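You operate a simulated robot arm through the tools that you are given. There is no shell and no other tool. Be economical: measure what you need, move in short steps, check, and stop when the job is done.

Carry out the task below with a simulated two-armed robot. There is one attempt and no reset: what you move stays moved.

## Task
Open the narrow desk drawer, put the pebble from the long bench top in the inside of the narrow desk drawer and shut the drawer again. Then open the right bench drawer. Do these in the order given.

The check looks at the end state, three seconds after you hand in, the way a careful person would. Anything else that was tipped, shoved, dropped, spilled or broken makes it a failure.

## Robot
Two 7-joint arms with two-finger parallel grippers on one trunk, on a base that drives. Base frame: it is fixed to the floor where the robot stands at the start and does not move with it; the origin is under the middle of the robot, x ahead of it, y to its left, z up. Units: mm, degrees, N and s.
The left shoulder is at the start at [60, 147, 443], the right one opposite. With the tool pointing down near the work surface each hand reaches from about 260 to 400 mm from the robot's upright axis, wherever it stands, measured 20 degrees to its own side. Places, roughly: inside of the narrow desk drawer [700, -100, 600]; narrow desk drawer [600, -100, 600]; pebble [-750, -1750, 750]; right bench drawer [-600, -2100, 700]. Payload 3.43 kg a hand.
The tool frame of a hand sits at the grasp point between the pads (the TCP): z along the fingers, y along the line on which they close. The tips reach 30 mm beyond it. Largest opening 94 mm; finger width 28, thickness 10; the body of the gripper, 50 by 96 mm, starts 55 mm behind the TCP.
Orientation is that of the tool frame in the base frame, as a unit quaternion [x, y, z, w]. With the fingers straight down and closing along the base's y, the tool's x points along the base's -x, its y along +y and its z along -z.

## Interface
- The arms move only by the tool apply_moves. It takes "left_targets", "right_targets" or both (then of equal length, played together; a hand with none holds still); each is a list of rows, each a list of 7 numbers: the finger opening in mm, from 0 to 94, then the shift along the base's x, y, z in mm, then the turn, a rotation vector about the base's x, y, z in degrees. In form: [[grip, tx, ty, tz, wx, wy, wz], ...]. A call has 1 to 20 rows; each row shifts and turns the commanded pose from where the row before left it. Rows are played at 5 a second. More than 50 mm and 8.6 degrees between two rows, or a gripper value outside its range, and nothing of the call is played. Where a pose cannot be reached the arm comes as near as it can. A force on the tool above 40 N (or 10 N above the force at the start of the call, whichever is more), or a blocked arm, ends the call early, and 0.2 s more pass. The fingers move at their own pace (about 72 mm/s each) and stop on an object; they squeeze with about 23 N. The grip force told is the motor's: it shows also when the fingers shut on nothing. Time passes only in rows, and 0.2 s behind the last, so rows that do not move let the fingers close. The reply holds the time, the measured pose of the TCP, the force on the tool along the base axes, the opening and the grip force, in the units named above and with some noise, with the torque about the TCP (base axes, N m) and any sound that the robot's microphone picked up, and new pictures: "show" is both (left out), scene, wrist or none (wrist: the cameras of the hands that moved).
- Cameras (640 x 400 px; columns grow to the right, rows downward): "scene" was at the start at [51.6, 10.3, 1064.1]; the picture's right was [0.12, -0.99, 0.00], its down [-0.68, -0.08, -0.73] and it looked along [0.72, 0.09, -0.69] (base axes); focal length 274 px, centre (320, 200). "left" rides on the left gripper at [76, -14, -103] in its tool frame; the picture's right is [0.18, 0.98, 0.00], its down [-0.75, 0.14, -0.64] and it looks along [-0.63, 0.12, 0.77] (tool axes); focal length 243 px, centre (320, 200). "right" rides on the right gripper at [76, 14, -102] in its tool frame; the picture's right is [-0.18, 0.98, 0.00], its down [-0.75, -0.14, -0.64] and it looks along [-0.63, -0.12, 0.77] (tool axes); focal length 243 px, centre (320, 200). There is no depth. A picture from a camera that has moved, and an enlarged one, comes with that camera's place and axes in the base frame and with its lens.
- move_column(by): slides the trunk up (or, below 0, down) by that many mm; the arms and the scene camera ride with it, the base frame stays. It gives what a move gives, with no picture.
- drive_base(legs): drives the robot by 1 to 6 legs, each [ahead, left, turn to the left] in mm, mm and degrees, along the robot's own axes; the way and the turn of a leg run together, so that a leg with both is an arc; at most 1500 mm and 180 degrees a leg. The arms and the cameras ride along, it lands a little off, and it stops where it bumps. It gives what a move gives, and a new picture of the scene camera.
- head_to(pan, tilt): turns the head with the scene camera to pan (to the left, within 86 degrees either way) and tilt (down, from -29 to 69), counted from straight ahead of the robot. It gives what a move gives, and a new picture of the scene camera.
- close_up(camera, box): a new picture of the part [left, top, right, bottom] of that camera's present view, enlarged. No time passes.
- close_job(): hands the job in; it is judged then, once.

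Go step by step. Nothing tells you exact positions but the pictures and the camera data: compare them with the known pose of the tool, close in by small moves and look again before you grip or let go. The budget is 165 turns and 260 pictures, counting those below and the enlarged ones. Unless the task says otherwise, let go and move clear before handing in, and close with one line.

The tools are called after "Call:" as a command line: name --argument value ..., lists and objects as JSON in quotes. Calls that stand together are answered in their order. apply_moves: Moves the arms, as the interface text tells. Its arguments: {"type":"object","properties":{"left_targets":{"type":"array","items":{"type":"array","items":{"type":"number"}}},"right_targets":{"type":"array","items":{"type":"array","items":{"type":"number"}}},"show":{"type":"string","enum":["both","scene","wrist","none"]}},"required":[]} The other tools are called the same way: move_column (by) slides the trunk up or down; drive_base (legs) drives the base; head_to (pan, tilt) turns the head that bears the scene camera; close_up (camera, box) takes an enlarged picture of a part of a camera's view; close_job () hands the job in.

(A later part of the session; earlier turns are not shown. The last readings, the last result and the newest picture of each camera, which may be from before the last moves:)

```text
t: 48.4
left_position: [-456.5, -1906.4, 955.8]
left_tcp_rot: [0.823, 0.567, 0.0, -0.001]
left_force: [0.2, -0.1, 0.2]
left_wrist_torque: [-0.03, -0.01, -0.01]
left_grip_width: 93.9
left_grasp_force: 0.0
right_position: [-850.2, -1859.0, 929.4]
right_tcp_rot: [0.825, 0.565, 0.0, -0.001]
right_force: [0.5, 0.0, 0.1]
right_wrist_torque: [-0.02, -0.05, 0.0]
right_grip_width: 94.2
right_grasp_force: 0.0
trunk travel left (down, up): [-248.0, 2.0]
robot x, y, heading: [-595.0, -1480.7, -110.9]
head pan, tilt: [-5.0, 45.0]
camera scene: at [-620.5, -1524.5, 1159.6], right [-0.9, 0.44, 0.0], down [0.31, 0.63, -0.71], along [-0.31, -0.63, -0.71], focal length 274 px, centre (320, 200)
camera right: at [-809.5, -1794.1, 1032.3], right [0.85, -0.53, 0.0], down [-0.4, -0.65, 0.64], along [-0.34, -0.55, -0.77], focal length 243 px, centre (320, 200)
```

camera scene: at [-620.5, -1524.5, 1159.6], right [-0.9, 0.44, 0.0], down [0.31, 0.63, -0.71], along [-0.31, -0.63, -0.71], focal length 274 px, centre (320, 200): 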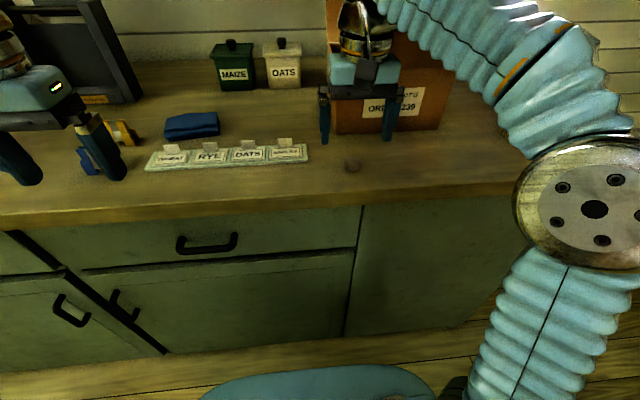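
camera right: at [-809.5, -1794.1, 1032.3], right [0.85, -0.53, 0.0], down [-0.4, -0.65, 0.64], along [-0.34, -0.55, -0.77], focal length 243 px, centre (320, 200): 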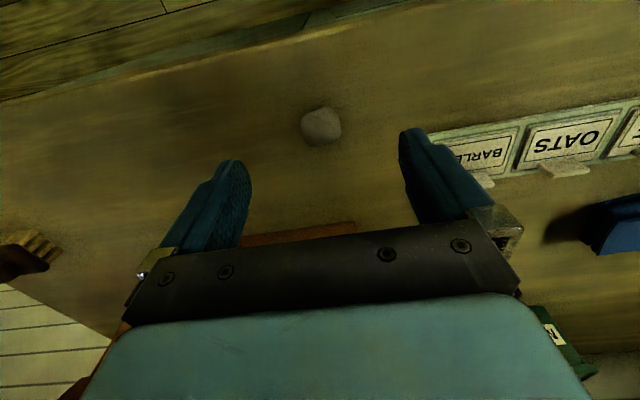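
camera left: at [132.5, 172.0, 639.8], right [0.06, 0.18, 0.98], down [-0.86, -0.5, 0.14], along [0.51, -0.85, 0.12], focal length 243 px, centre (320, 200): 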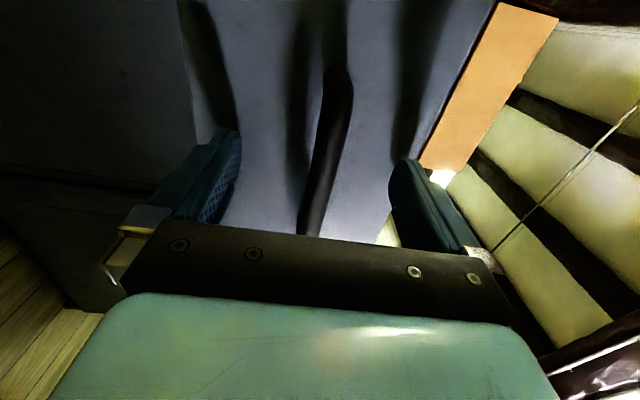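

The pebble is centered under the hand (−850,−1861) and the box is ~118 mm behind it. Descending.

Call:
apply_moves --right_targets '[[94, 0, -1, -20, 0, 0, 0], [94, 0, 0, -20, 0, 0, 0], [94, 0, 0, -15, 0, 0, 0], [94, 0, 0, 0, 0, 0, 0]]'

```text
t: 49.4
left_position: [-457.2, -1906.3, 955.0]
left_tcp_rot: [0.823, 0.568, 0.001, -0.001]
left_force: [-0.1, 0.1, 0.2]
left_wrist_torque: [0.03, 0.0, 0.03]
left_grip_width: 94.0
left_grasp_force: 0.0
right_position: [-851.1, -1860.9, 873.9]
right_tcp_rot: [0.825, 0.565, 0.0, 0.001]
right_force: [0.9, 0.1, 0.1]
right_wrist_torque: [0.01, -0.01, -0.02]
right_grip_width: 94.0
right_grasp_force: 0.0
trunk travel left (down, up): [-248.0, 2.0]
robot x, y, heading: [-595.6, -1476.0, -111.1]
head pan, tilt: [-5.0, 45.0]
camera scene: at [-620.5, -1524.7, 1159.6], right [-0.9, 0.44, 0.0], down [0.31, 0.64, -0.71], along [-0.31, -0.63, -0.71], focal length 274 px, centre (320, 200)
camera right: at [-809.3, -1794.2, 976.5], right [0.85, -0.53, 0.0], down [-0.4, -0.65, 0.64], along [-0.34, -0.55, -0.77], focal length 243 px, centre (320, 200)
```

scene: 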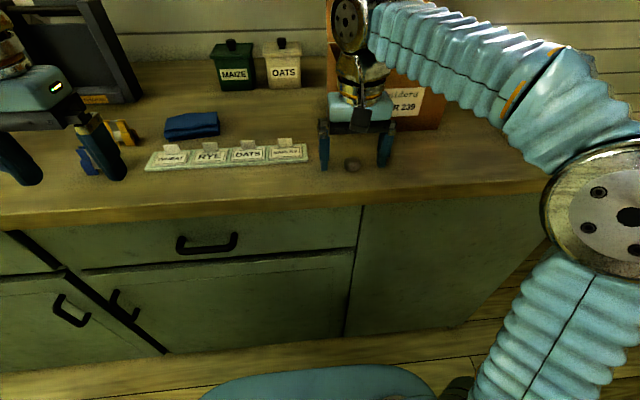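
right: 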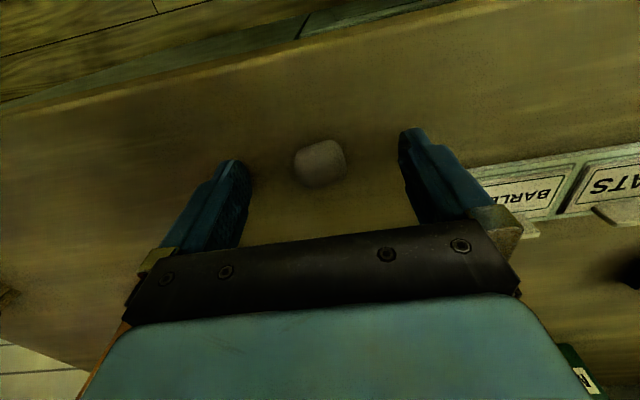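

Call:
apply_moves --right_targets '[[94, 0, 0, -4, 0, 0, 0], [0, 0, 0, 0, 0, 0, 0], [0, 0, 0, 0, 0, 0, 0], [0, 0, 0, 0, 0, 0, 0], [0, 0, 0, 0, 0, 0, 0]]' --show "wrist"

```text
t: 50.6
left_position: [-457.1, -1906.4, 956.2]
left_tcp_rot: [0.823, 0.568, 0.0, -0.001]
left_force: [0.2, -0.6, 0.5]
left_wrist_torque: [0.01, 0.0, 0.02]
left_grip_width: 93.9
left_grasp_force: 0.0
right_position: [-850.8, -1859.3, 870.4]
right_tcp_rot: [0.825, 0.566, 0.0, 0.0]
right_force: [-0.3, -0.4, 0.0]
right_wrist_torque: [0.01, -0.02, 0.01]
right_grip_width: 29.2
right_grasp_force: 23.0
trunk travel left (down, up): [-248.0, 2.0]
robot x, y, heading: [-596.5, -1476.6, -111.1]
head pan, tilt: [-5.0, 45.0]
camera right: at [-809.1, -1794.6, 972.9], right [0.85, -0.53, 0.0], down [-0.4, -0.65, 0.64], along [-0.34, -0.55, -0.77], focal length 243 px, centre (320, 200)
```

right: 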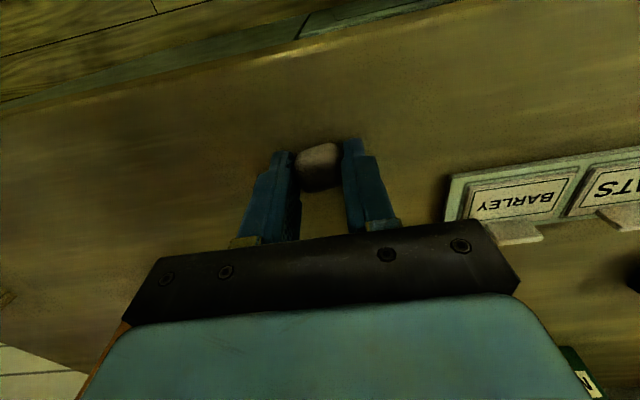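

The pebble is gripped (29 mm). Lifting.

Call:
apply_moves --right_targets '[[0, 0, 0, 10, 0, 0, 0], [0, 0, 0, 15, 0, 0, 0], [0, 0, 0, 20, 0, 0, 0], [0, 0, 0, 20, 0, 0, 0], [0, 0, 0, 20, 0, 0, 0]]'

```text
t: 51.8
left_position: [-456.6, -1907.8, 955.8]
left_tcp_rot: [0.823, 0.568, 0.0, -0.001]
left_force: [-0.2, 0.3, -0.4]
left_wrist_torque: [-0.02, -0.02, -0.01]
left_grip_width: 93.9
left_grasp_force: 0.1
right_position: [-850.3, -1860.0, 955.6]
right_tcp_rot: [0.825, 0.566, 0.0, -0.001]
right_force: [0.3, 0.6, -0.2]
right_wrist_torque: [0.02, 0.01, -0.01]
right_grip_width: 28.9
right_grasp_force: 23.4
trunk travel left (down, up): [-248.0, 2.0]
robot x, y, heading: [-594.4, -1480.3, -110.8]
head pan, tilt: [-5.0, 45.0]
camera scene: at [-620.5, -1524.7, 1159.6], right [-0.9, 0.44, 0.0], down [0.31, 0.64, -0.71], along [-0.31, -0.63, -0.71], focal length 274 px, centre (320, 200)
camera right: at [-809.1, -1794.9, 1057.6], right [0.85, -0.53, 0.0], down [-0.4, -0.65, 0.64], along [-0.34, -0.55, -0.77], focal length 243 px, centre (320, 200)
```

scene: 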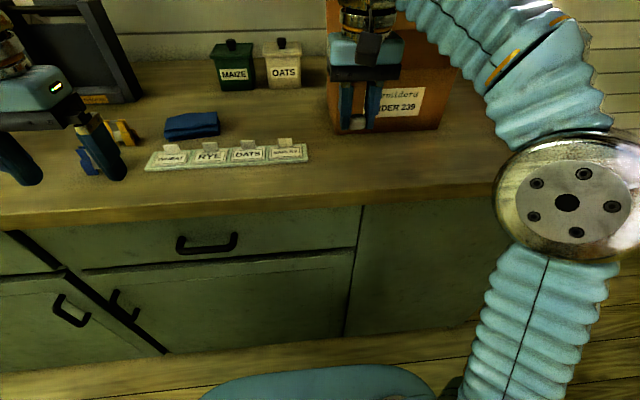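
right: 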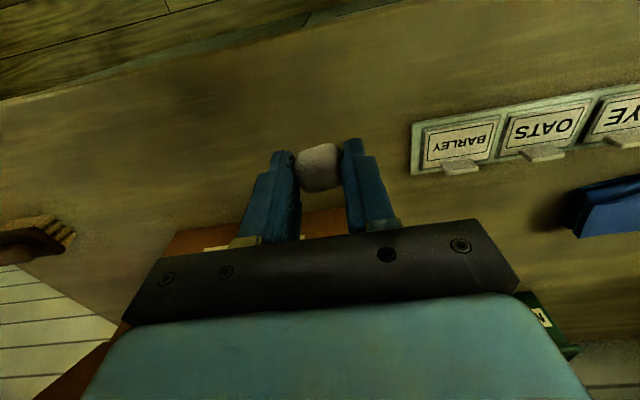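

The pebble is held securely. I'll back straight out, then swing round toward the desk.

Call:
drive_base --legs '[[-350, 0, 0], [-350, -250, 0], [0, 0, 91.2]]'

```text
t: 60.1
left_position: [-145.3, -592.5, 956.5]
left_tcp_rot: [0.173, 0.985, 0.001, -0.001]
left_force: [0.1, 0.0, 0.2]
left_wrist_torque: [0.04, 0.0, 0.01]
left_grip_width: 93.9
left_grasp_force: 0.0
right_position: [-186.1, -986.9, 955.2]
right_tcp_rot: [0.177, 0.984, 0.001, 0.0]
right_force: [0.3, 0.1, -0.2]
right_wrist_torque: [-0.01, 0.01, -0.02]
right_grip_width: 28.5
right_grasp_force: 22.9
trunk travel left (down, up): [-248.0, 2.0]
robot x, y, heading: [-571.2, -738.1, -20.1]
head pan, tilt: [-5.0, 45.0]
camera scene: at [-525.5, -760.5, 1159.6], right [-0.43, -0.9, 0.0], down [-0.64, 0.3, -0.71], along [0.64, -0.3, -0.71], focal length 274 px, centre (320, 200)
```

scene: 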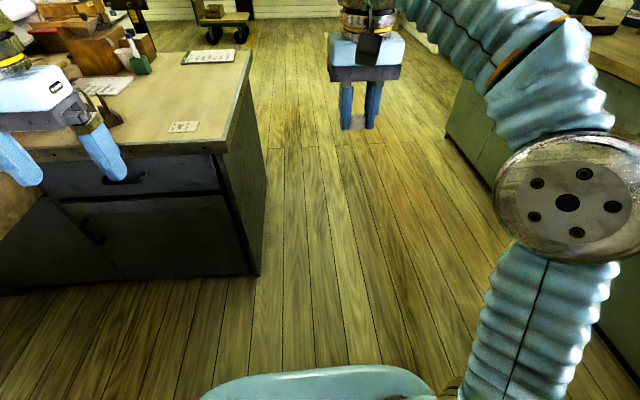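

Call:
drive_base --legs '[[-255, 0, 0], [0, 1105, 0.3]]'

Call:
head_to --pan 0 --tilt 40

```text
t: 67.3
left_position: [-7.5, 542.9, 955.3]
left_tcp_rot: [0.169, 0.986, 0.0, -0.001]
left_force: [-0.2, 0.4, -0.5]
left_wrist_torque: [0.05, 0.01, 0.0]
left_grip_width: 94.1
left_grasp_force: 0.1
right_position: [-44.9, 147.6, 954.7]
right_tcp_rot: [0.171, 0.985, 0.0, 0.0]
right_force: [0.7, 0.2, -0.4]
right_wrist_torque: [0.0, 0.02, 0.02]
right_grip_width: 28.6
right_grasp_force: 22.6
trunk travel left (down, up): [-248.0, 2.0]
robot x, y, heading: [-430.2, 395.4, -19.7]
head pan, tilt: [-5.0, 45.0]
camera scene: at [-385.7, 370.8, 1159.6], right [-0.42, -0.91, 0.0], down [-0.64, 0.3, -0.71], along [0.64, -0.3, -0.71], focal length 274 px, centre (320, 200)
```

scene: 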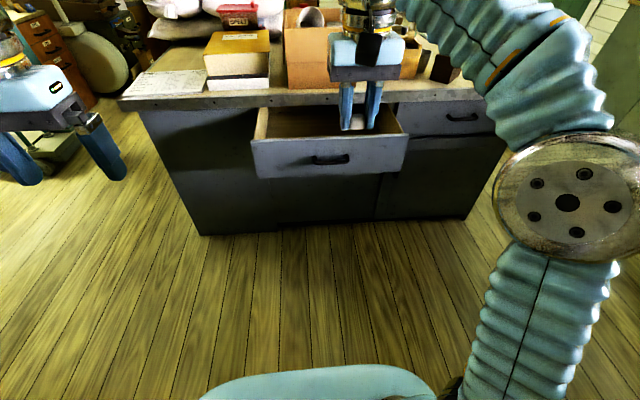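

```text
t: 67.9
left_position: [-7.2, 543.7, 956.2]
left_tcp_rot: [0.169, 0.986, 0.001, 0.0]
left_force: [0.0, -0.1, 0.2]
left_wrist_torque: [-0.02, -0.01, -0.01]
left_grip_width: 94.1
left_grasp_force: 0.2
right_position: [-44.7, 149.2, 954.7]
right_tcp_rot: [0.173, 0.985, 0.0, -0.001]
right_force: [-0.3, 0.7, -0.2]
right_wrist_torque: [0.01, 0.01, 0.01]
right_grip_width: 28.5
right_grasp_force: 23.0
trunk travel left (down, up): [-248.0, 2.0]
robot x, y, heading: [-433.9, 395.5, -19.9]
head pan, tilt: [0.0, 40.0]
camera scene: at [-379.6, 376.1, 1166.9], right [-0.34, -0.94, 0.0], down [-0.61, 0.22, -0.77], along [0.72, -0.26, -0.64], focal length 274 px, centre (320, 200)
```

scene: 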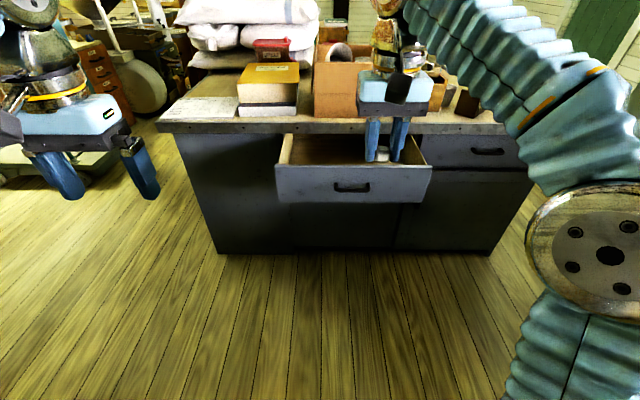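

The view confirms the open drawer (handle ≈ (215,58)), symmetric about the handle. I'll lower the trunk and drive ahead ~400 mm so the pebble is above the drawer interior.

Call:
move_column --by -130

Call:
drive_base --legs '[[300, 0, 0]]'

Call:
head_to --pan -8 --tilt 55

```text
t: 69.5
left_position: [-8.0, 541.6, 826.3]
left_tcp_rot: [0.17, 0.985, 0.0, -0.001]
left_force: [0.2, -0.1, 0.1]
left_wrist_torque: [-0.01, 0.01, 0.0]
left_grip_width: 93.9
left_grasp_force: 0.1
right_position: [-45.5, 146.8, 825.8]
right_tcp_rot: [0.17, 0.985, 0.0, -0.001]
right_force: [-1.0, 0.4, -0.3]
right_wrist_torque: [0.02, -0.02, 0.03]
right_grip_width: 28.3
right_grasp_force: 23.3
trunk travel left (down, up): [-118.0, 132.0]
robot x, y, heading: [-431.5, 395.6, -19.7]
head pan, tilt: [0.0, 40.0]
```

```text
t: 71.5
left_position: [273.4, 440.5, 825.0]
left_tcp_rot: [0.17, 0.985, 0.0, -0.001]
left_force: [-0.8, -0.3, -0.4]
left_wrist_torque: [0.02, -0.02, 0.0]
left_grip_width: 93.9
left_grasp_force: 0.0
right_position: [234.8, 46.8, 825.7]
right_tcp_rot: [0.172, 0.985, 0.0, -0.001]
right_force: [0.3, -0.5, -0.1]
right_wrist_torque: [0.0, -0.03, -0.01]
right_grip_width: 28.5
right_grasp_force: 23.1
trunk travel left (down, up): [-118.0, 132.0]
robot x, y, heading: [-151.8, 294.0, -19.7]
head pan, tilt: [0.0, 40.0]
camera scene: at [-99.3, 275.1, 1036.9], right [-0.34, -0.94, 0.0], down [-0.6, 0.22, -0.77], along [0.72, -0.26, -0.64], focal length 274 px, centre (320, 200)
```

scene: 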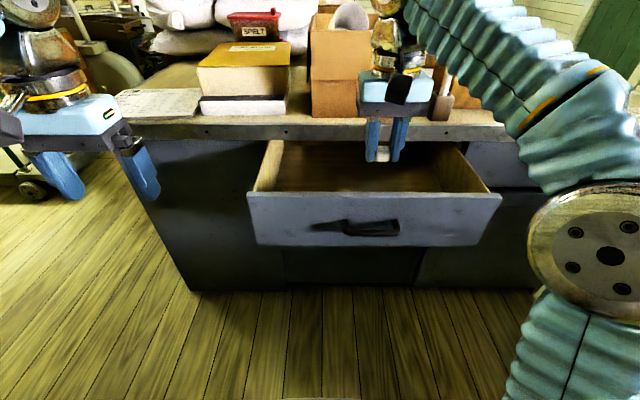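

```text
t: 72.3
left_position: [273.5, 440.8, 826.4]
left_tcp_rot: [0.17, 0.985, 0.001, -0.001]
left_force: [-1.1, -0.5, -0.4]
left_wrist_torque: [-0.01, 0.03, -0.02]
left_grip_width: 93.8
left_grasp_force: 0.1
right_position: [234.4, 46.7, 824.6]
right_tcp_rot: [0.172, 0.985, 0.001, -0.001]
right_force: [-0.2, 0.2, -0.6]
right_wrist_torque: [-0.03, 0.03, 0.0]
right_grip_width: 28.2
right_grasp_force: 22.8
trunk travel left (down, up): [-118.0, 132.0]
robot x, y, heading: [-149.7, 292.2, -19.9]
head pan, tilt: [-8.0, 55.0]
camera scene: at [-115.4, 270.3, 1016.3], right [-0.47, -0.88, 0.0], down [-0.72, 0.38, -0.57], along [0.51, -0.27, -0.82], focal length 274 px, centre (320, 200)
```

scene: 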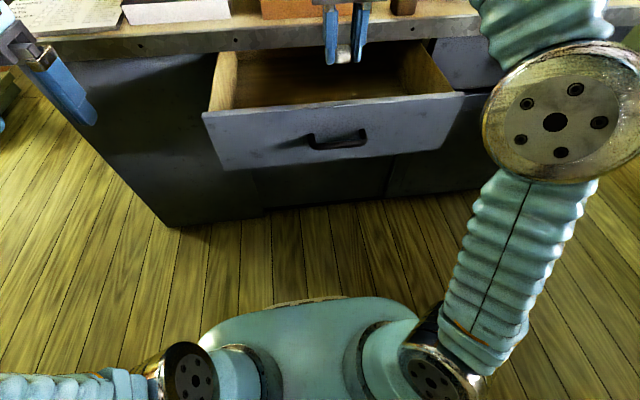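

Call:
drive_base --legs '[[105, 0, 0]]'

Call:
close_up --camera "right" --box '[0, 0, 640, 400]'

```text
t: 73.5
left_position: [371.8, 406.0, 826.4]
left_tcp_rot: [0.17, 0.985, 0.0, -0.001]
left_force: [0.2, 0.2, 0.2]
left_wrist_torque: [-0.01, 0.02, -0.05]
left_grip_width: 94.0
left_grasp_force: 0.1
right_position: [334.5, 11.0, 825.4]
right_tcp_rot: [0.172, 0.985, 0.0, 0.0]
right_force: [-0.3, -0.2, -1.6]
right_wrist_torque: [0.0, 0.02, 0.01]
right_grip_width: 28.6
right_grasp_force: 23.0
trunk travel left (down, up): [-118.0, 132.0]
robot x, y, heading: [-50.3, 257.7, -19.6]
head pan, tilt: [-8.0, 55.0]
camera scene: at [-16.5, 234.5, 1016.2], right [-0.47, -0.88, 0.0], down [-0.72, 0.38, -0.57], along [0.51, -0.27, -0.82], focal length 274 px, centre (320, 200)
```

scene: 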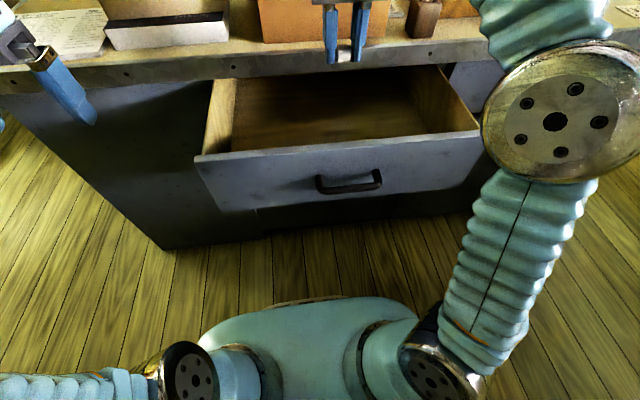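

```text
1.00 times, centred on (320, 200) of right (not enlarged: the box is as wide or as high as the picture)
camera zoom: at [268.2, 49.3, 927.6], right [0.51, 0.86, 0.0], down [0.66, -0.39, 0.64], along [0.55, -0.33, -0.77], focal length 243 px, centre (320, 200)
```

zoom: 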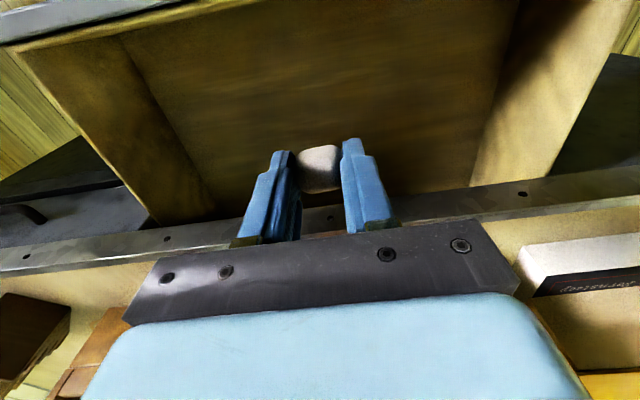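

The pebble is above the middle of the drawer interior. Lowering into it.

Call:
apply_moves --right_targets '[[0, 0, 0, -25, 0, 0, 0], [0, 0, 0, -25, 0, 0, 0], [0, 0, 0, -25, 0, 0, 0], [0, 0, 0, -25, 0, 0, 0], [0, 0, 0, 0, 0, 0, 0]]'

```text
t: 74.7
left_position: [372.8, 405.5, 826.1]
left_tcp_rot: [0.17, 0.985, 0.002, 0.0]
left_force: [-0.3, 0.0, 0.2]
left_wrist_torque: [0.01, 0.03, 0.0]
left_grip_width: 94.1
left_grasp_force: 0.1
right_position: [334.0, 11.2, 724.5]
right_tcp_rot: [0.172, 0.985, 0.0, 0.0]
right_force: [0.1, 0.8, -0.1]
right_wrist_torque: [0.01, -0.01, 0.01]
right_grip_width: 28.7
right_grasp_force: 22.9
trunk travel left (down, up): [-118.0, 132.0]
robot x, y, heading: [-52.8, 259.5, -19.9]
head pan, tilt: [-8.0, 55.0]
camera scene: at [-16.4, 234.5, 1016.2], right [-0.47, -0.88, 0.0], down [-0.72, 0.38, -0.57], along [0.51, -0.27, -0.82], focal length 274 px, centre (320, 200)
camera right: at [268.0, 48.8, 827.3], right [0.51, 0.86, 0.0], down [0.66, -0.39, 0.64], along [0.55, -0.33, -0.77], focal length 243 px, centre (320, 200)
```

scene: 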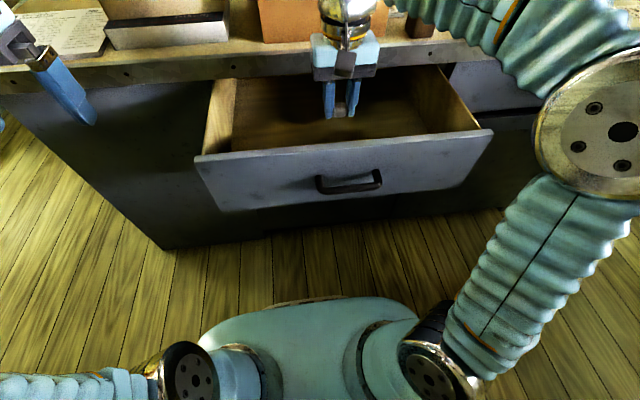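
right: 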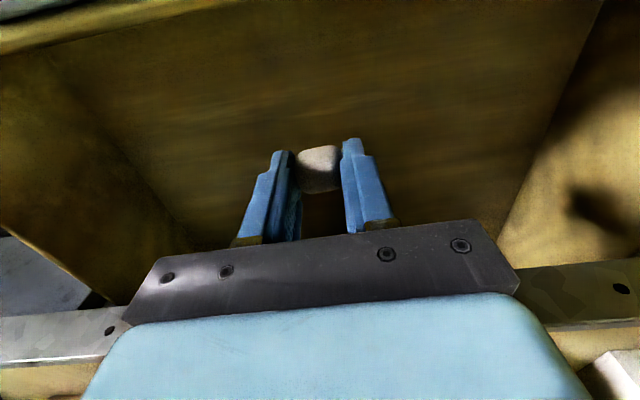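

Call:
apply_moves --right_targets '[[0, 0, 0, -20, 0, 0, 0], [0, 0, 0, -20, 0, 0, 0], [0, 0, 0, -10, 0, 0, 0], [0, 0, 0, 0, 0, 0, 0]]'

```text
t: 75.7
left_position: [372.2, 405.0, 825.6]
left_tcp_rot: [0.17, 0.985, 0.001, -0.001]
left_force: [0.1, 0.3, -0.5]
left_wrist_torque: [-0.01, -0.01, 0.02]
left_grip_width: 93.8
left_grasp_force: 0.0
right_position: [335.0, 11.6, 674.8]
right_tcp_rot: [0.171, 0.985, 0.0, 0.0]
right_force: [-0.8, 0.1, 0.1]
right_wrist_torque: [0.0, 0.04, 0.01]
right_grip_width: 28.5
right_grasp_force: 23.1
trunk travel left (down, up): [-118.0, 132.0]
robot x, y, heading: [-47.9, 258.9, -20.1]
head pan, tilt: [-8.0, 55.0]
camera scene: at [-16.4, 234.5, 1016.2], right [-0.47, -0.88, 0.0], down [-0.72, 0.38, -0.57], along [0.51, -0.27, -0.82], focal length 274 px, centre (320, 200)
camera right: at [268.3, 49.4, 777.2], right [0.51, 0.86, 0.0], down [0.66, -0.39, 0.64], along [0.55, -0.33, -0.77], focal length 243 px, centre (320, 200)
```

scene: 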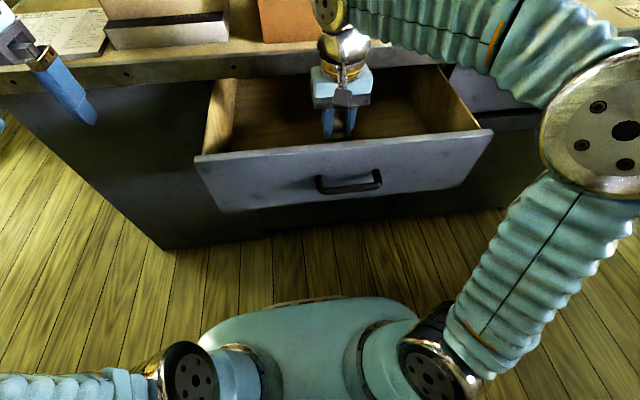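
right: 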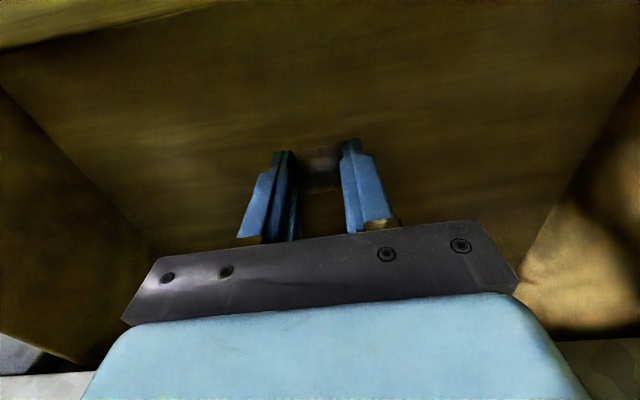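

Call:
apply_moves --right_targets '[[0, 0, 0, -7, 0, 0, 0], [0, 0, 0, -7, 0, 0, 0], [0, 0, 0, -7, 0, 0, 0], [0, 0, 0, 0, 0, 0, 0]]' --show "wrist"

```text
t: 76.7
left_position: [371.3, 405.0, 825.1]
left_tcp_rot: [0.17, 0.985, 0.001, 0.0]
left_force: [0.4, -0.3, 0.5]
left_wrist_torque: [-0.01, -0.01, 0.01]
left_grip_width: 93.7
left_grasp_force: 0.1
right_position: [335.0, 10.6, 654.2]
right_tcp_rot: [0.172, 0.985, 0.001, 0.0]
right_force: [0.9, -0.2, -0.9]
right_wrist_torque: [0.03, 0.0, -0.02]
right_grip_width: 28.5
right_grasp_force: 23.2
trunk travel left (down, up): [-118.0, 132.0]
robot x, y, heading: [-51.0, 256.2, -19.8]
head pan, tilt: [-8.0, 55.0]
camera right: at [268.2, 49.5, 756.2], right [0.51, 0.86, 0.0], down [0.66, -0.39, 0.64], along [0.55, -0.33, -0.77], focal length 243 px, centre (320, 200)
```

right: 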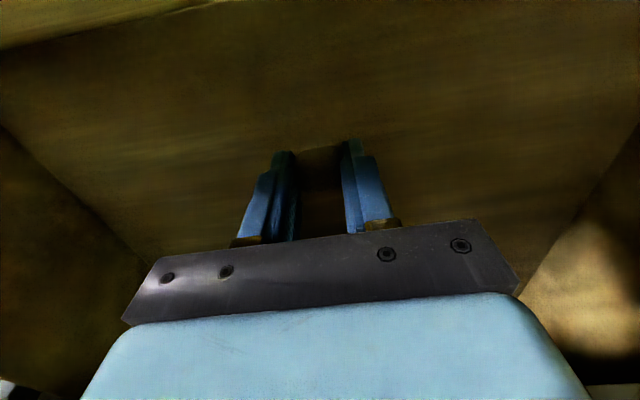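

Call:
apply_moves --right_targets '[[0, 0, 0, -5, 0, 0, 0], [0, 0, 0, -5, 0, 0, 0], [0, 0, 0, -5, 0, 0, 0], [0, 0, 0, 0, 0, 0, 0]]' --show "both"

```text
t: 77.7
left_position: [371.1, 405.4, 826.6]
left_tcp_rot: [0.17, 0.985, 0.0, 0.0]
left_force: [-0.4, -0.2, 0.4]
left_wrist_torque: [-0.03, 0.0, -0.01]
left_grip_width: 93.7
left_grasp_force: 0.0
right_position: [334.5, 10.6, 637.7]
right_tcp_rot: [0.171, 0.985, 0.0, -0.002]
right_force: [-0.7, 0.5, 0.0]
right_wrist_torque: [0.03, 0.0, 0.04]
right_grip_width: 28.2
right_grasp_force: 23.1
trunk travel left (down, up): [-118.0, 132.0]
robot x, y, heading: [-50.7, 254.3, -19.7]
head pan, tilt: [-8.0, 55.0]
camera scene: at [-16.4, 234.5, 1016.2], right [-0.47, -0.88, 0.0], down [-0.72, 0.38, -0.57], along [0.51, -0.27, -0.82], focal length 274 px, centre (320, 200)
camera right: at [268.2, 49.2, 741.1], right [0.51, 0.86, 0.0], down [0.66, -0.39, 0.64], along [0.55, -0.33, -0.77], focal length 243 px, centre (320, 200)
```

scene: 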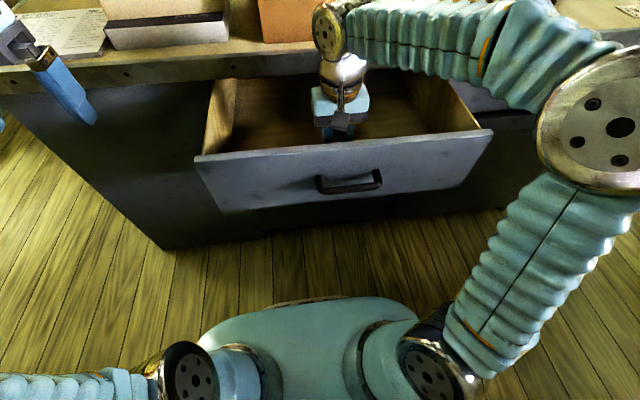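
right: 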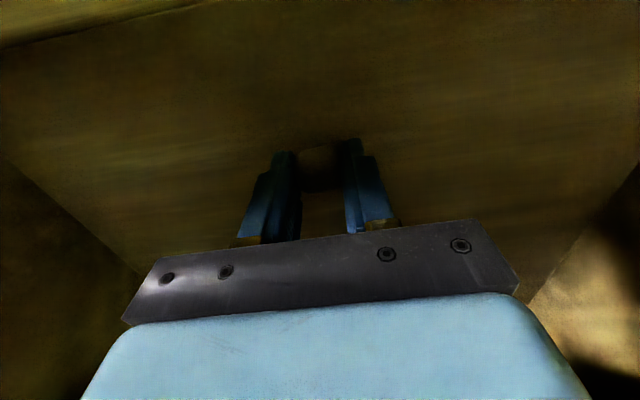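

Call:
apply_moves --right_targets '[[0, 0, 0, -4, 0, 0, 0], [0, 0, 0, -4, 0, 0, 0], [0, 0, 0, -4, 0, 0, 0], [0, 0, 0, 0, 0, 0, 0]]' --show "none"

Call:
close_up --camera "scene" --box '[256, 0, 512, 160]'

```text
t: 78.7
left_position: [372.3, 405.3, 826.8]
left_tcp_rot: [0.171, 0.985, 0.001, 0.0]
left_force: [0.4, 0.0, -1.2]
left_wrist_torque: [0.01, 0.0, 0.02]
left_grip_width: 93.8
left_grasp_force: 0.0
right_position: [333.8, 11.1, 626.1]
right_tcp_rot: [0.172, 0.985, 0.0, -0.001]
right_force: [0.6, 0.2, -0.4]
right_wrist_torque: [-0.02, 0.0, 0.0]
right_grip_width: 28.2
right_grasp_force: 22.8
trunk travel left (down, up): [-118.0, 132.0]
robot x, y, heading: [-52.8, 255.6, -20.1]
head pan, tilt: [-8.0, 55.0]
```

```text
2.50 times, centred on (384, 80) of scene
camera zoom: at [-16.4, 234.5, 1016.2], right [-0.47, -0.88, 0.0], down [-0.72, 0.38, -0.57], along [0.51, -0.27, -0.82], focal length 684 px, centre (160, 500)
```

zoom: 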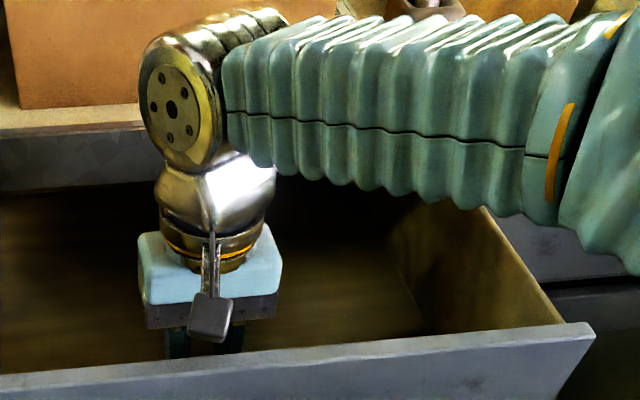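

Call:
apply_moves --right_targets '[[0, 0, 0, -4, 0, 0, 0], [0, 0, 0, -4, 0, 0, 0], [0, 0, 0, 0, 0, 0, 0]]' --show "wrist"

```text
t: 79.5
left_position: [372.8, 405.1, 826.4]
left_tcp_rot: [0.171, 0.985, 0.0, -0.001]
left_force: [0.1, 0.5, 0.2]
left_wrist_torque: [0.0, -0.03, -0.01]
left_grip_width: 94.0
left_grasp_force: 0.1
right_position: [334.2, 10.6, 619.2]
right_tcp_rot: [0.172, 0.985, 0.0, -0.001]
right_force: [1.0, 0.4, 1.7]
right_wrist_torque: [0.08, 0.22, -0.04]
right_grip_width: 28.2
right_grasp_force: 23.3
trunk travel left (down, up): [-118.0, 132.0]
robot x, y, heading: [-52.5, 257.7, -20.0]
head pan, tilt: [-8.0, 55.0]
camera right: at [268.4, 49.4, 721.5], right [0.51, 0.86, 0.0], down [0.66, -0.39, 0.64], along [0.55, -0.33, -0.77], focal length 243 px, centre (320, 200)
```

right: 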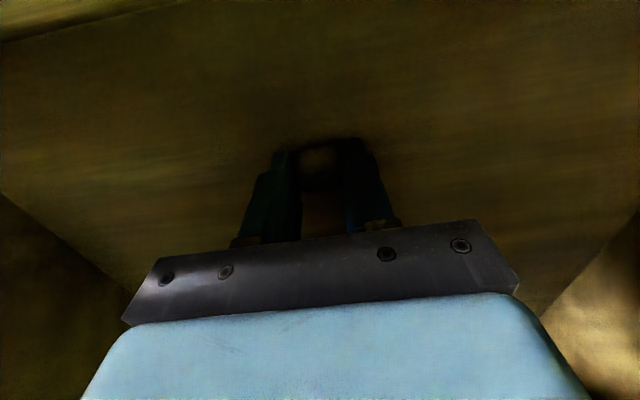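

Light contact with the drawer floor shows (force and torque up). I'll release and rise.

Call:
apply_moves --right_targets '[[60, 0, 0, 0, 0, 0, 0], [60, 0, 0, 0, 0, 0, 0], [60, 0, 0, 0, 0, 0, 0]]' --show "wrist"

Call:
apply_moves --right_targets '[[60, 0, 0, 20, 0, 0, 0], [60, 0, 0, 30, 0, 0, 0], [60, 0, 0, 40, 0, 0, 0], [60, 0, 0, 40, 0, 0, 0], [60, 0, 0, 40, 0, 0, 0], [60, 0, 0, 40, 0, 0, 0]]'

```text
t: 80.3
left_position: [372.0, 405.6, 825.3]
left_tcp_rot: [0.169, 0.986, -0.001, -0.001]
left_force: [0.2, 0.2, 0.6]
left_wrist_torque: [-0.01, 0.03, 0.0]
left_grip_width: 93.9
left_grasp_force: 0.0
right_position: [334.5, 11.9, 619.5]
right_tcp_rot: [0.172, 0.985, 0.0, -0.001]
right_force: [0.5, -0.3, 0.4]
right_wrist_torque: [-0.02, 0.08, -0.03]
right_grip_width: 59.9
right_grasp_force: 0.1
trunk travel left (down, up): [-118.0, 132.0]
robot x, y, heading: [-50.9, 256.9, -19.9]
head pan, tilt: [-8.0, 55.0]
camera right: at [268.3, 49.4, 721.5], right [0.51, 0.86, 0.0], down [0.66, -0.39, 0.64], along [0.55, -0.33, -0.77], focal length 243 px, centre (320, 200)
```

right: 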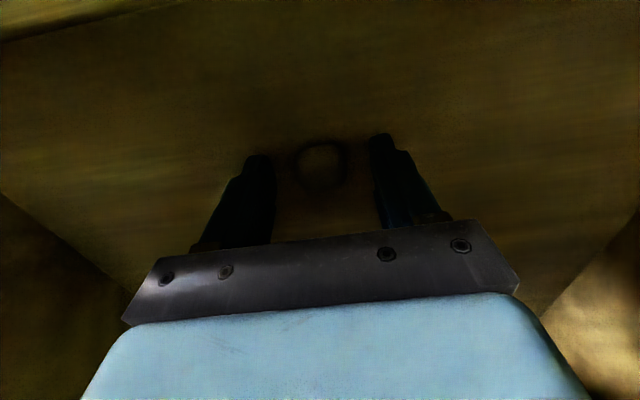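

```text
t: 81.7
left_position: [372.0, 406.1, 825.3]
left_tcp_rot: [0.17, 0.985, 0.001, -0.001]
left_force: [0.4, 0.2, 0.9]
left_wrist_torque: [0.02, -0.01, -0.02]
left_grip_width: 94.2
left_grasp_force: 0.0
right_position: [334.6, 9.4, 828.7]
right_tcp_rot: [0.173, 0.985, 0.0, -0.002]
right_force: [-1.0, 0.1, -0.1]
right_wrist_torque: [0.02, 0.01, 0.0]
right_grip_width: 60.0
right_grasp_force: 0.0
trunk travel left (down, up): [-118.0, 132.0]
robot x, y, heading: [-53.1, 255.2, -20.0]
head pan, tilt: [-8.0, 55.0]
camera scene: at [-16.4, 234.4, 1016.2], right [-0.47, -0.88, 0.0], down [-0.72, 0.38, -0.57], along [0.51, -0.27, -0.82], focal length 274 px, centre (320, 200)
camera right: at [267.9, 48.7, 931.9], right [0.51, 0.86, 0.0], down [0.66, -0.39, 0.64], along [0.55, -0.33, -0.77], focal length 243 px, centre (320, 200)
```

scene: 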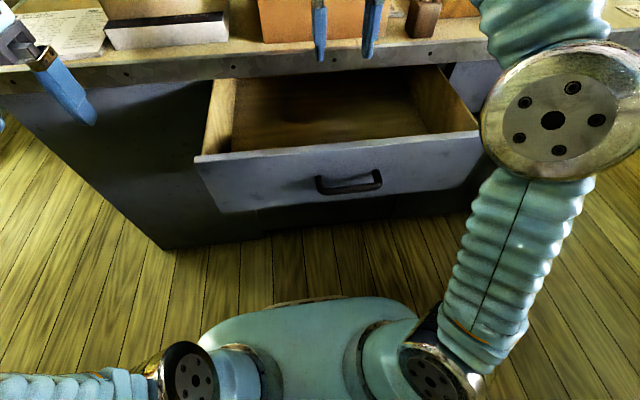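
right: 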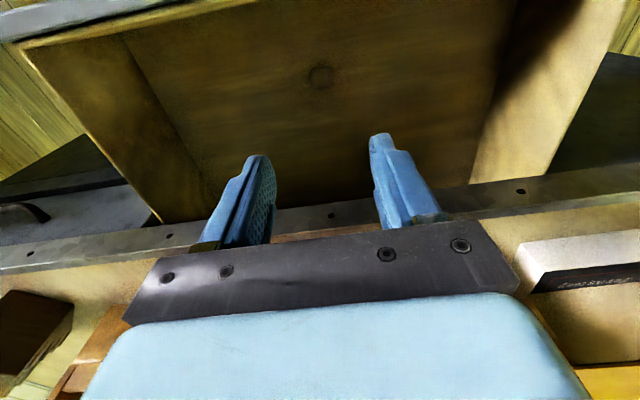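

The pebble rests in the drawer. Now I'll back off, shift right, and re-orient the left hand forward to grip the handle and push it shut.

Call:
drive_base --legs '[[-390, 0, 0], [0, -297, 0]]'

Call:
apply_moves --left_targets '[[94, 8, -3, -7, -2.77, -7.7, 0], [94, 8, -3, -7, -2.77, -7.7, 0], [94, 8, -3, -7, -2.77, -7.7, 0], [94, 8, -3, -7, -2.77, -7.7, 0], [94, 8, -3, -7, -2.77, -7.7, 0], [94, 8, -3, -7, -2.77, -7.7, 0], [94, 8, -3, -7, -2.77, -7.7, 0], [94, 8, -3, -7, -2.77, -7.7, 0], [94, 8, -3, -7, -2.77, -7.7, 0], [94, 8, -3, -7, -2.77, -7.7, 0], [94, 8, -3, -7, -2.77, -7.7, 0]]' --show "none"

Call:
apply_moves --left_targets '[[94, 7, -10, -4, 7.7, -2.77, 0], [94, 7, -10, -4, 7.7, -2.77, 0], [94, 7, -10, -4, 7.7, -2.77, 0], [94, 7, -10, -4, 7.7, -2.77, 0], [94, 7, -10, -4, 7.7, -2.77, 0], [94, 7, -10, -4, 7.7, -2.77, 0], [94, 7, -10, -4, 7.7, -2.77, 0], [94, 7, -10, -4, 7.7, -2.77, 0], [94, 7, -10, -4, 7.7, -2.77, 0], [94, 7, -10, -4, 7.7, -2.77, 0], [94, 7, -10, -4, 7.7, -2.77, 0]]'

```text
t: 85.8
left_position: [-97.2, 254.3, 825.0]
left_tcp_rot: [0.171, 0.985, 0.0, -0.001]
left_force: [0.5, 0.0, 0.6]
left_wrist_torque: [0.02, 0.04, 0.0]
left_grip_width: 93.8
left_grasp_force: 0.0
right_position: [-136.0, -139.9, 829.6]
right_tcp_rot: [0.172, 0.985, 0.0, -0.001]
right_force: [-0.5, 0.3, -0.2]
right_wrist_torque: [0.0, 0.0, -0.01]
right_grip_width: 59.9
right_grasp_force: 0.1
trunk travel left (down, up): [-118.0, 132.0]
robot x, y, heading: [-522.8, 105.5, -20.1]
head pan, tilt: [-8.0, 55.0]
camera scene: at [-486.1, 84.2, 1016.2], right [-0.47, -0.88, 0.0], down [-0.72, 0.38, -0.57], along [0.51, -0.27, -0.82], focal length 274 px, centre (320, 200)
```

scene: 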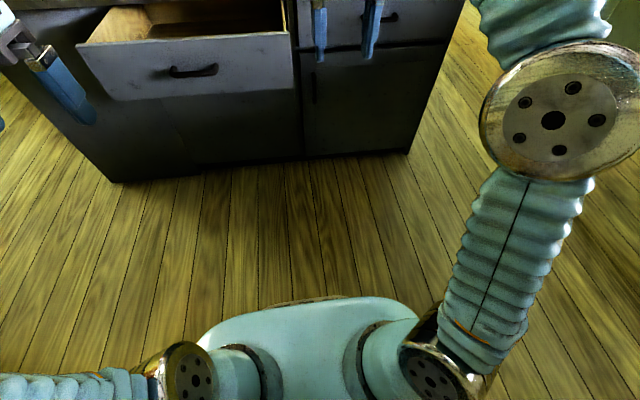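

```text
t: 88.2
left_position: [-8.3, 222.3, 748.4]
left_tcp_rot: [0.121, 0.697, -0.122, 0.697]
left_force: [-0.9, 0.1, 0.0]
left_wrist_torque: [-0.01, 0.02, 0.02]
left_grip_width: 94.0
left_grasp_force: 0.1
right_position: [-135.3, -140.9, 829.1]
right_tcp_rot: [0.173, 0.985, 0.0, 0.001]
right_force: [-0.1, 0.0, 0.5]
right_wrist_torque: [0.01, -0.03, -0.03]
right_grip_width: 60.1
right_grasp_force: 0.0
trunk travel left (down, up): [-118.0, 132.0]
robot x, y, heading: [-519.2, 108.0, -19.9]
head pan, tilt: [-8.0, 55.0]
```

```text
t: 90.6
left_position: [68.6, 110.3, 705.0]
left_tcp_rot: [0.578, 0.407, 0.408, 0.579]
left_force: [-1.3, 0.0, -0.2]
left_wrist_torque: [0.03, 0.01, 0.01]
left_grip_width: 93.9
left_grasp_force: 0.0
right_position: [-135.0, -140.8, 829.2]
right_tcp_rot: [0.173, 0.985, -0.001, 0.0]
right_force: [0.4, -0.1, 0.0]
right_wrist_torque: [0.0, -0.07, -0.01]
right_grip_width: 60.0
right_grasp_force: 0.1
trunk travel left (down, up): [-118.0, 132.0]
robot x, y, heading: [-521.6, 108.3, -19.7]
head pan, tilt: [-8.0, 55.0]
camera scene: at [-486.2, 84.2, 1016.2], right [-0.47, -0.88, 0.0], down [-0.72, 0.38, -0.57], along [0.51, -0.27, -0.82], focal length 274 px, centre (320, 200)
camera left: at [-3.2, 219.3, 690.4], right [0.06, 0.17, 0.98], down [-0.86, -0.49, 0.14], along [0.51, -0.85, 0.12], focal length 243 px, centre (320, 200)
```

scene: 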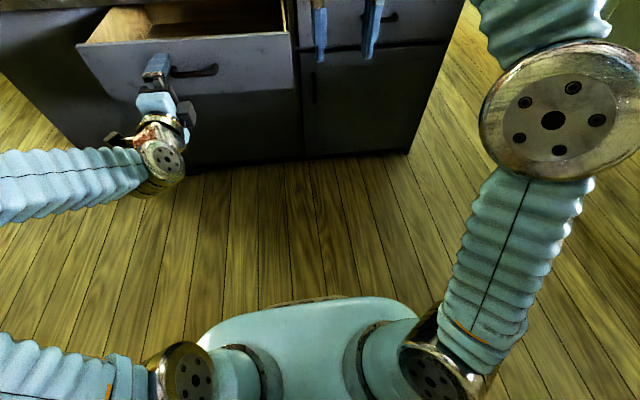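
left: 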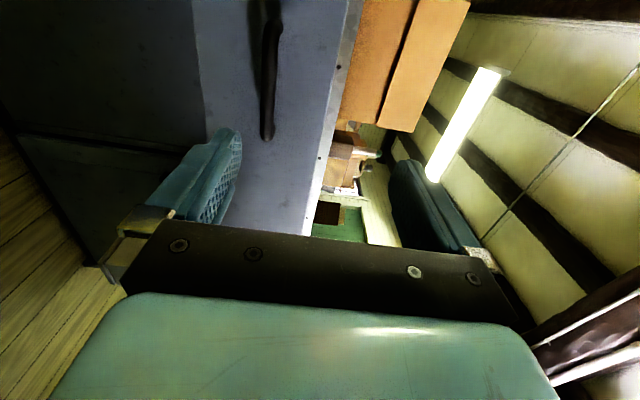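

Aligned laterally; I'll lower to handle height and drive in.

Call:
apply_moves --left_targets '[[94, 0, 0, -25, 0, 0, 0], [94, 0, 0, -26, 0, 0, 0], [94, 0, 0, 0, 0, 0, 0]]' --show "none"

Call:
drive_base --legs '[[90, 0, 0]]'

Call:
close_up --camera "left" --box '[0, 0, 640, 400]'

```text
t: 91.4
left_position: [67.0, 110.9, 653.0]
left_tcp_rot: [0.578, 0.408, 0.407, 0.578]
left_force: [-0.3, -0.5, 0.0]
left_wrist_torque: [0.0, 0.0, -0.03]
left_grip_width: 94.0
left_grasp_force: 0.0
right_position: [-136.3, -140.9, 828.6]
right_tcp_rot: [0.173, 0.985, 0.0, -0.001]
right_force: [0.2, 0.1, -0.1]
right_wrist_torque: [-0.02, -0.01, 0.02]
right_grip_width: 60.3
right_grasp_force: 0.0
trunk travel left (down, up): [-118.0, 132.0]
robot x, y, heading: [-524.4, 107.1, -20.2]
head pan, tilt: [-8.0, 55.0]
```

```text
t: 92.5
left_position: [151.1, 81.4, 652.5]
left_tcp_rot: [0.578, 0.408, 0.407, 0.578]
left_force: [-0.6, 0.6, -0.2]
left_wrist_torque: [0.0, 0.0, 0.01]
left_grip_width: 94.1
left_grasp_force: 0.0
right_position: [-51.6, -170.9, 828.6]
right_tcp_rot: [0.172, 0.985, 0.0, 0.001]
right_force: [-0.1, 0.3, 0.5]
right_wrist_torque: [0.02, 0.0, 0.01]
right_grip_width: 60.1
right_grasp_force: 0.0
trunk travel left (down, up): [-118.0, 132.0]
robot x, y, heading: [-439.2, 79.5, -19.9]
head pan, tilt: [-8.0, 55.0]
camera scene: at [-402.3, 53.9, 1016.2], right [-0.47, -0.88, 0.0], down [-0.72, 0.38, -0.57], along [0.51, -0.27, -0.82], focal length 274 px, centre (320, 200)
```

scene: 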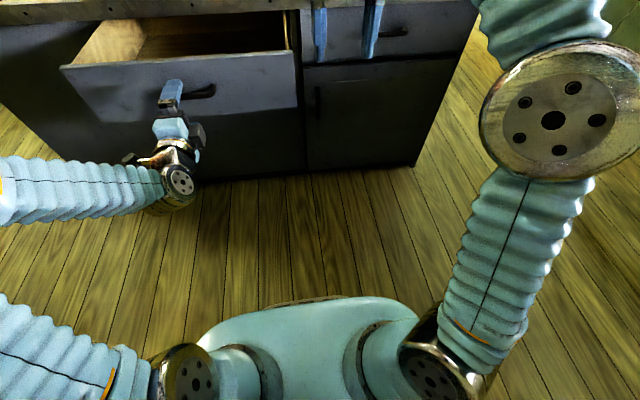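

```text
1.00 times, centred on (320, 200) of left (not enlarged: the box is as wide or as high as the picture)
camera zoom: at [80.1, 189.1, 639.0], right [0.06, 0.18, 0.98], down [-0.86, -0.49, 0.14], along [0.51, -0.85, 0.12], focal length 243 px, centre (320, 200)
```

zoom: 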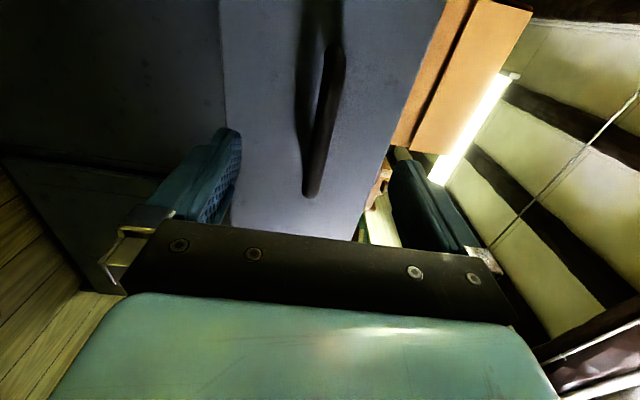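

Bar is well centred between the fingers. Advance 55 mm and close.

Call:
apply_moves --left_targets '[[94, 18, -6, 0, 0, 0, 0], [94, 18, -6, 0, 0, 0, 0], [94, 17, -5, 0, 0, 0, 0], [94, 0, 0, 0, 0, 0, 0], [0, 0, 0, 0, 0, 0, 0], [0, 0, 0, 0, 0, 0, 0], [0, 0, 0, 0, 0, 0, 0], [0, 0, 0, 0, 0, 0, 0]]' --show "wrist"

```text
t: 94.3
left_position: [205.5, 64.0, 653.6]
left_tcp_rot: [0.577, 0.407, 0.406, 0.58]
left_force: [0.9, -0.2, 2.6]
left_wrist_torque: [0.08, -0.02, -0.1]
left_grip_width: 18.2
left_grasp_force: 45.3
right_position: [-52.8, -171.3, 828.2]
right_tcp_rot: [0.173, 0.985, 0.0, 0.0]
right_force: [-1.0, 0.0, -0.2]
right_wrist_torque: [-0.01, 0.0, -0.04]
right_grip_width: 59.9
right_grasp_force: 0.1
trunk travel left (down, up): [-118.0, 132.0]
robot x, y, heading: [-438.0, 75.9, -20.0]
head pan, tilt: [-8.0, 55.0]
camera left: at [133.4, 171.8, 639.7], right [0.06, 0.18, 0.98], down [-0.86, -0.49, 0.14], along [0.51, -0.85, 0.12], focal length 243 px, centre (320, 200)
```

left: 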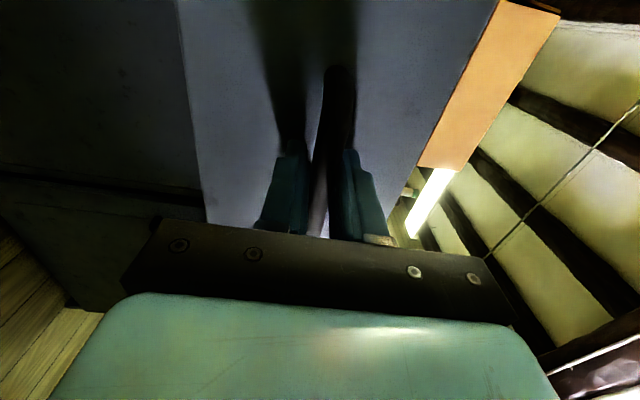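

Call:
drive_base --legs '[[110, 0, 0]]'

Call:
drive_base --legs '[[95, 0, 0]]'

```text
t: 95.5
left_position: [307.5, 25.4, 653.9]
left_tcp_rot: [0.577, 0.406, 0.407, 0.58]
left_force: [-3.6, -10.3, 5.4]
left_wrist_torque: [0.0, 0.02, -0.2]
left_grip_width: 18.4
left_grasp_force: 45.2
right_position: [51.7, -207.3, 829.3]
right_tcp_rot: [0.172, 0.985, 0.0, 0.0]
right_force: [-0.5, -0.7, -0.3]
right_wrist_torque: [0.01, 0.02, -0.03]
right_grip_width: 59.9
right_grasp_force: 0.1
trunk travel left (down, up): [-118.0, 132.0]
robot x, y, heading: [-332.2, 39.0, -19.7]
head pan, tilt: [-8.0, 55.0]
camera scene: at [-298.7, 15.6, 1016.2], right [-0.47, -0.88, 0.0], down [-0.72, 0.38, -0.57], along [0.51, -0.27, -0.82], focal length 274 px, centre (320, 200)
```

scene: 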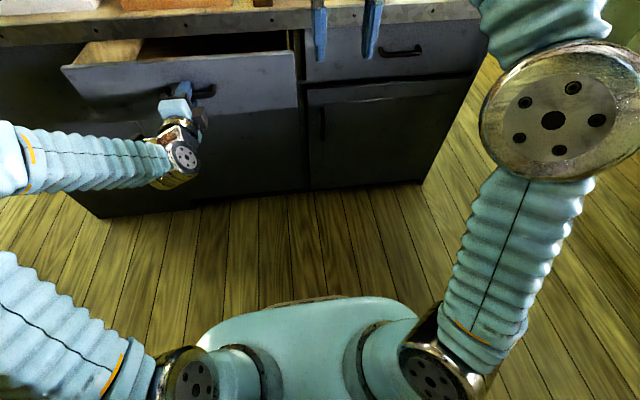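

```text
t: 96.6
left_position: [396.9, -8.4, 653.0]
left_tcp_rot: [0.578, 0.406, 0.406, 0.579]
left_force: [-3.1, -7.6, 3.0]
left_wrist_torque: [0.03, -0.03, -0.05]
left_grip_width: 18.3
left_grasp_force: 44.6
right_position: [140.9, -240.8, 828.3]
right_tcp_rot: [0.172, 0.985, 0.0, 0.0]
right_force: [0.1, -0.2, 0.5]
right_wrist_torque: [0.0, 0.03, 0.0]
right_grip_width: 59.8
right_grasp_force: 0.0
trunk travel left (down, up): [-118.0, 132.0]
robot x, y, heading: [-245.4, 8.8, -19.9]
head pan, tilt: [-8.0, 55.0]
camera scene: at [-209.6, -16.3, 1016.2], right [-0.47, -0.88, 0.0], down [-0.72, 0.38, -0.57], along [0.51, -0.27, -0.82], focal length 274 px, centre (320, 200)
```

scene: 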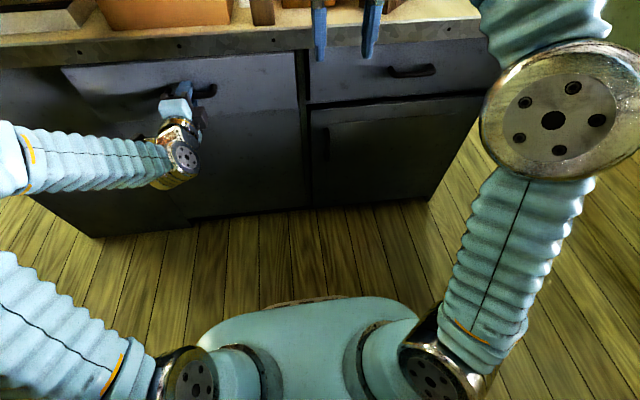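

About 20 mm left; finish with the arm.

Call:
apply_moves --left_targets '[[0, 8, -3, 0, 0, 0, 0], [0, 8, -3, 0, 0, 0, 0], [0, 5, -2, 0, 0, 0, 0], [0, 3, -1, 0, 0, 0, 0], [0, 0, 0, 0, 0, 0, 0]]'

```text
t: 97.5
left_position: [416.7, -14.8, 653.5]
left_tcp_rot: [0.579, 0.407, 0.405, 0.579]
left_force: [-16.1, 9.1, 4.7]
left_wrist_torque: [0.03, -0.08, -0.3]
left_grip_width: 18.4
left_grasp_force: 45.0
right_position: [140.2, -239.5, 829.7]
right_tcp_rot: [0.172, 0.985, 0.0, 0.001]
right_force: [-0.1, -0.7, 0.5]
right_wrist_torque: [-0.01, -0.03, 0.0]
right_grip_width: 60.1
right_grasp_force: 0.1
trunk travel left (down, up): [-118.0, 132.0]
robot x, y, heading: [-243.2, 8.6, -19.8]
head pan, tilt: [-8.0, 55.0]
stopped in row 4 (left hand): the force on the tool passed its limit at 45 N (the readings are from after the stop); the commanded pose is now the measured one
camera scene: at [-211.0, -15.2, 1016.4], right [-0.47, -0.88, 0.0], down [-0.72, 0.38, -0.57], along [0.51, -0.27, -0.82], focal length 274 px, centre (320, 200)
camera left: at [345.5, 93.2, 639.9], right [0.06, 0.17, 0.98], down [-0.86, -0.49, 0.14], along [0.51, -0.85, 0.12], focal length 243 px, centre (320, 200)
```

scene: 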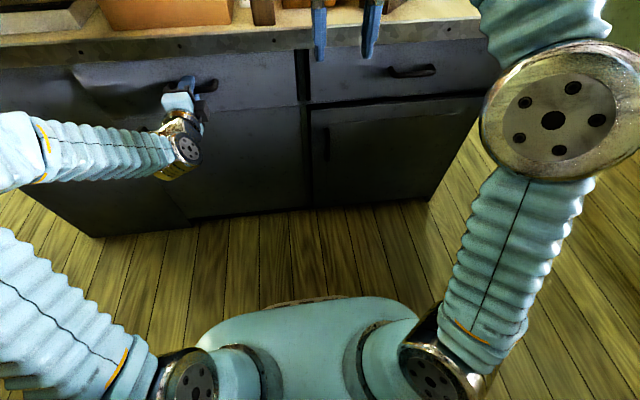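
left: 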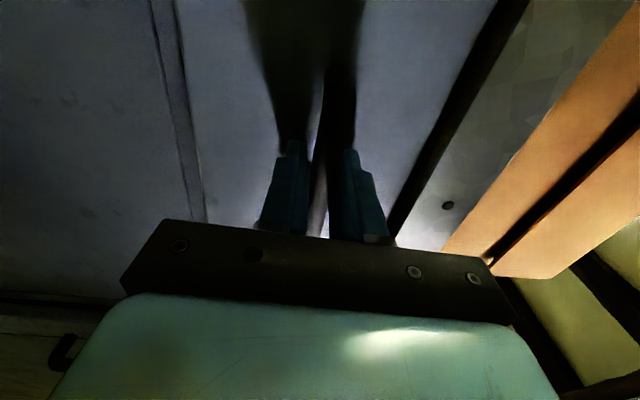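

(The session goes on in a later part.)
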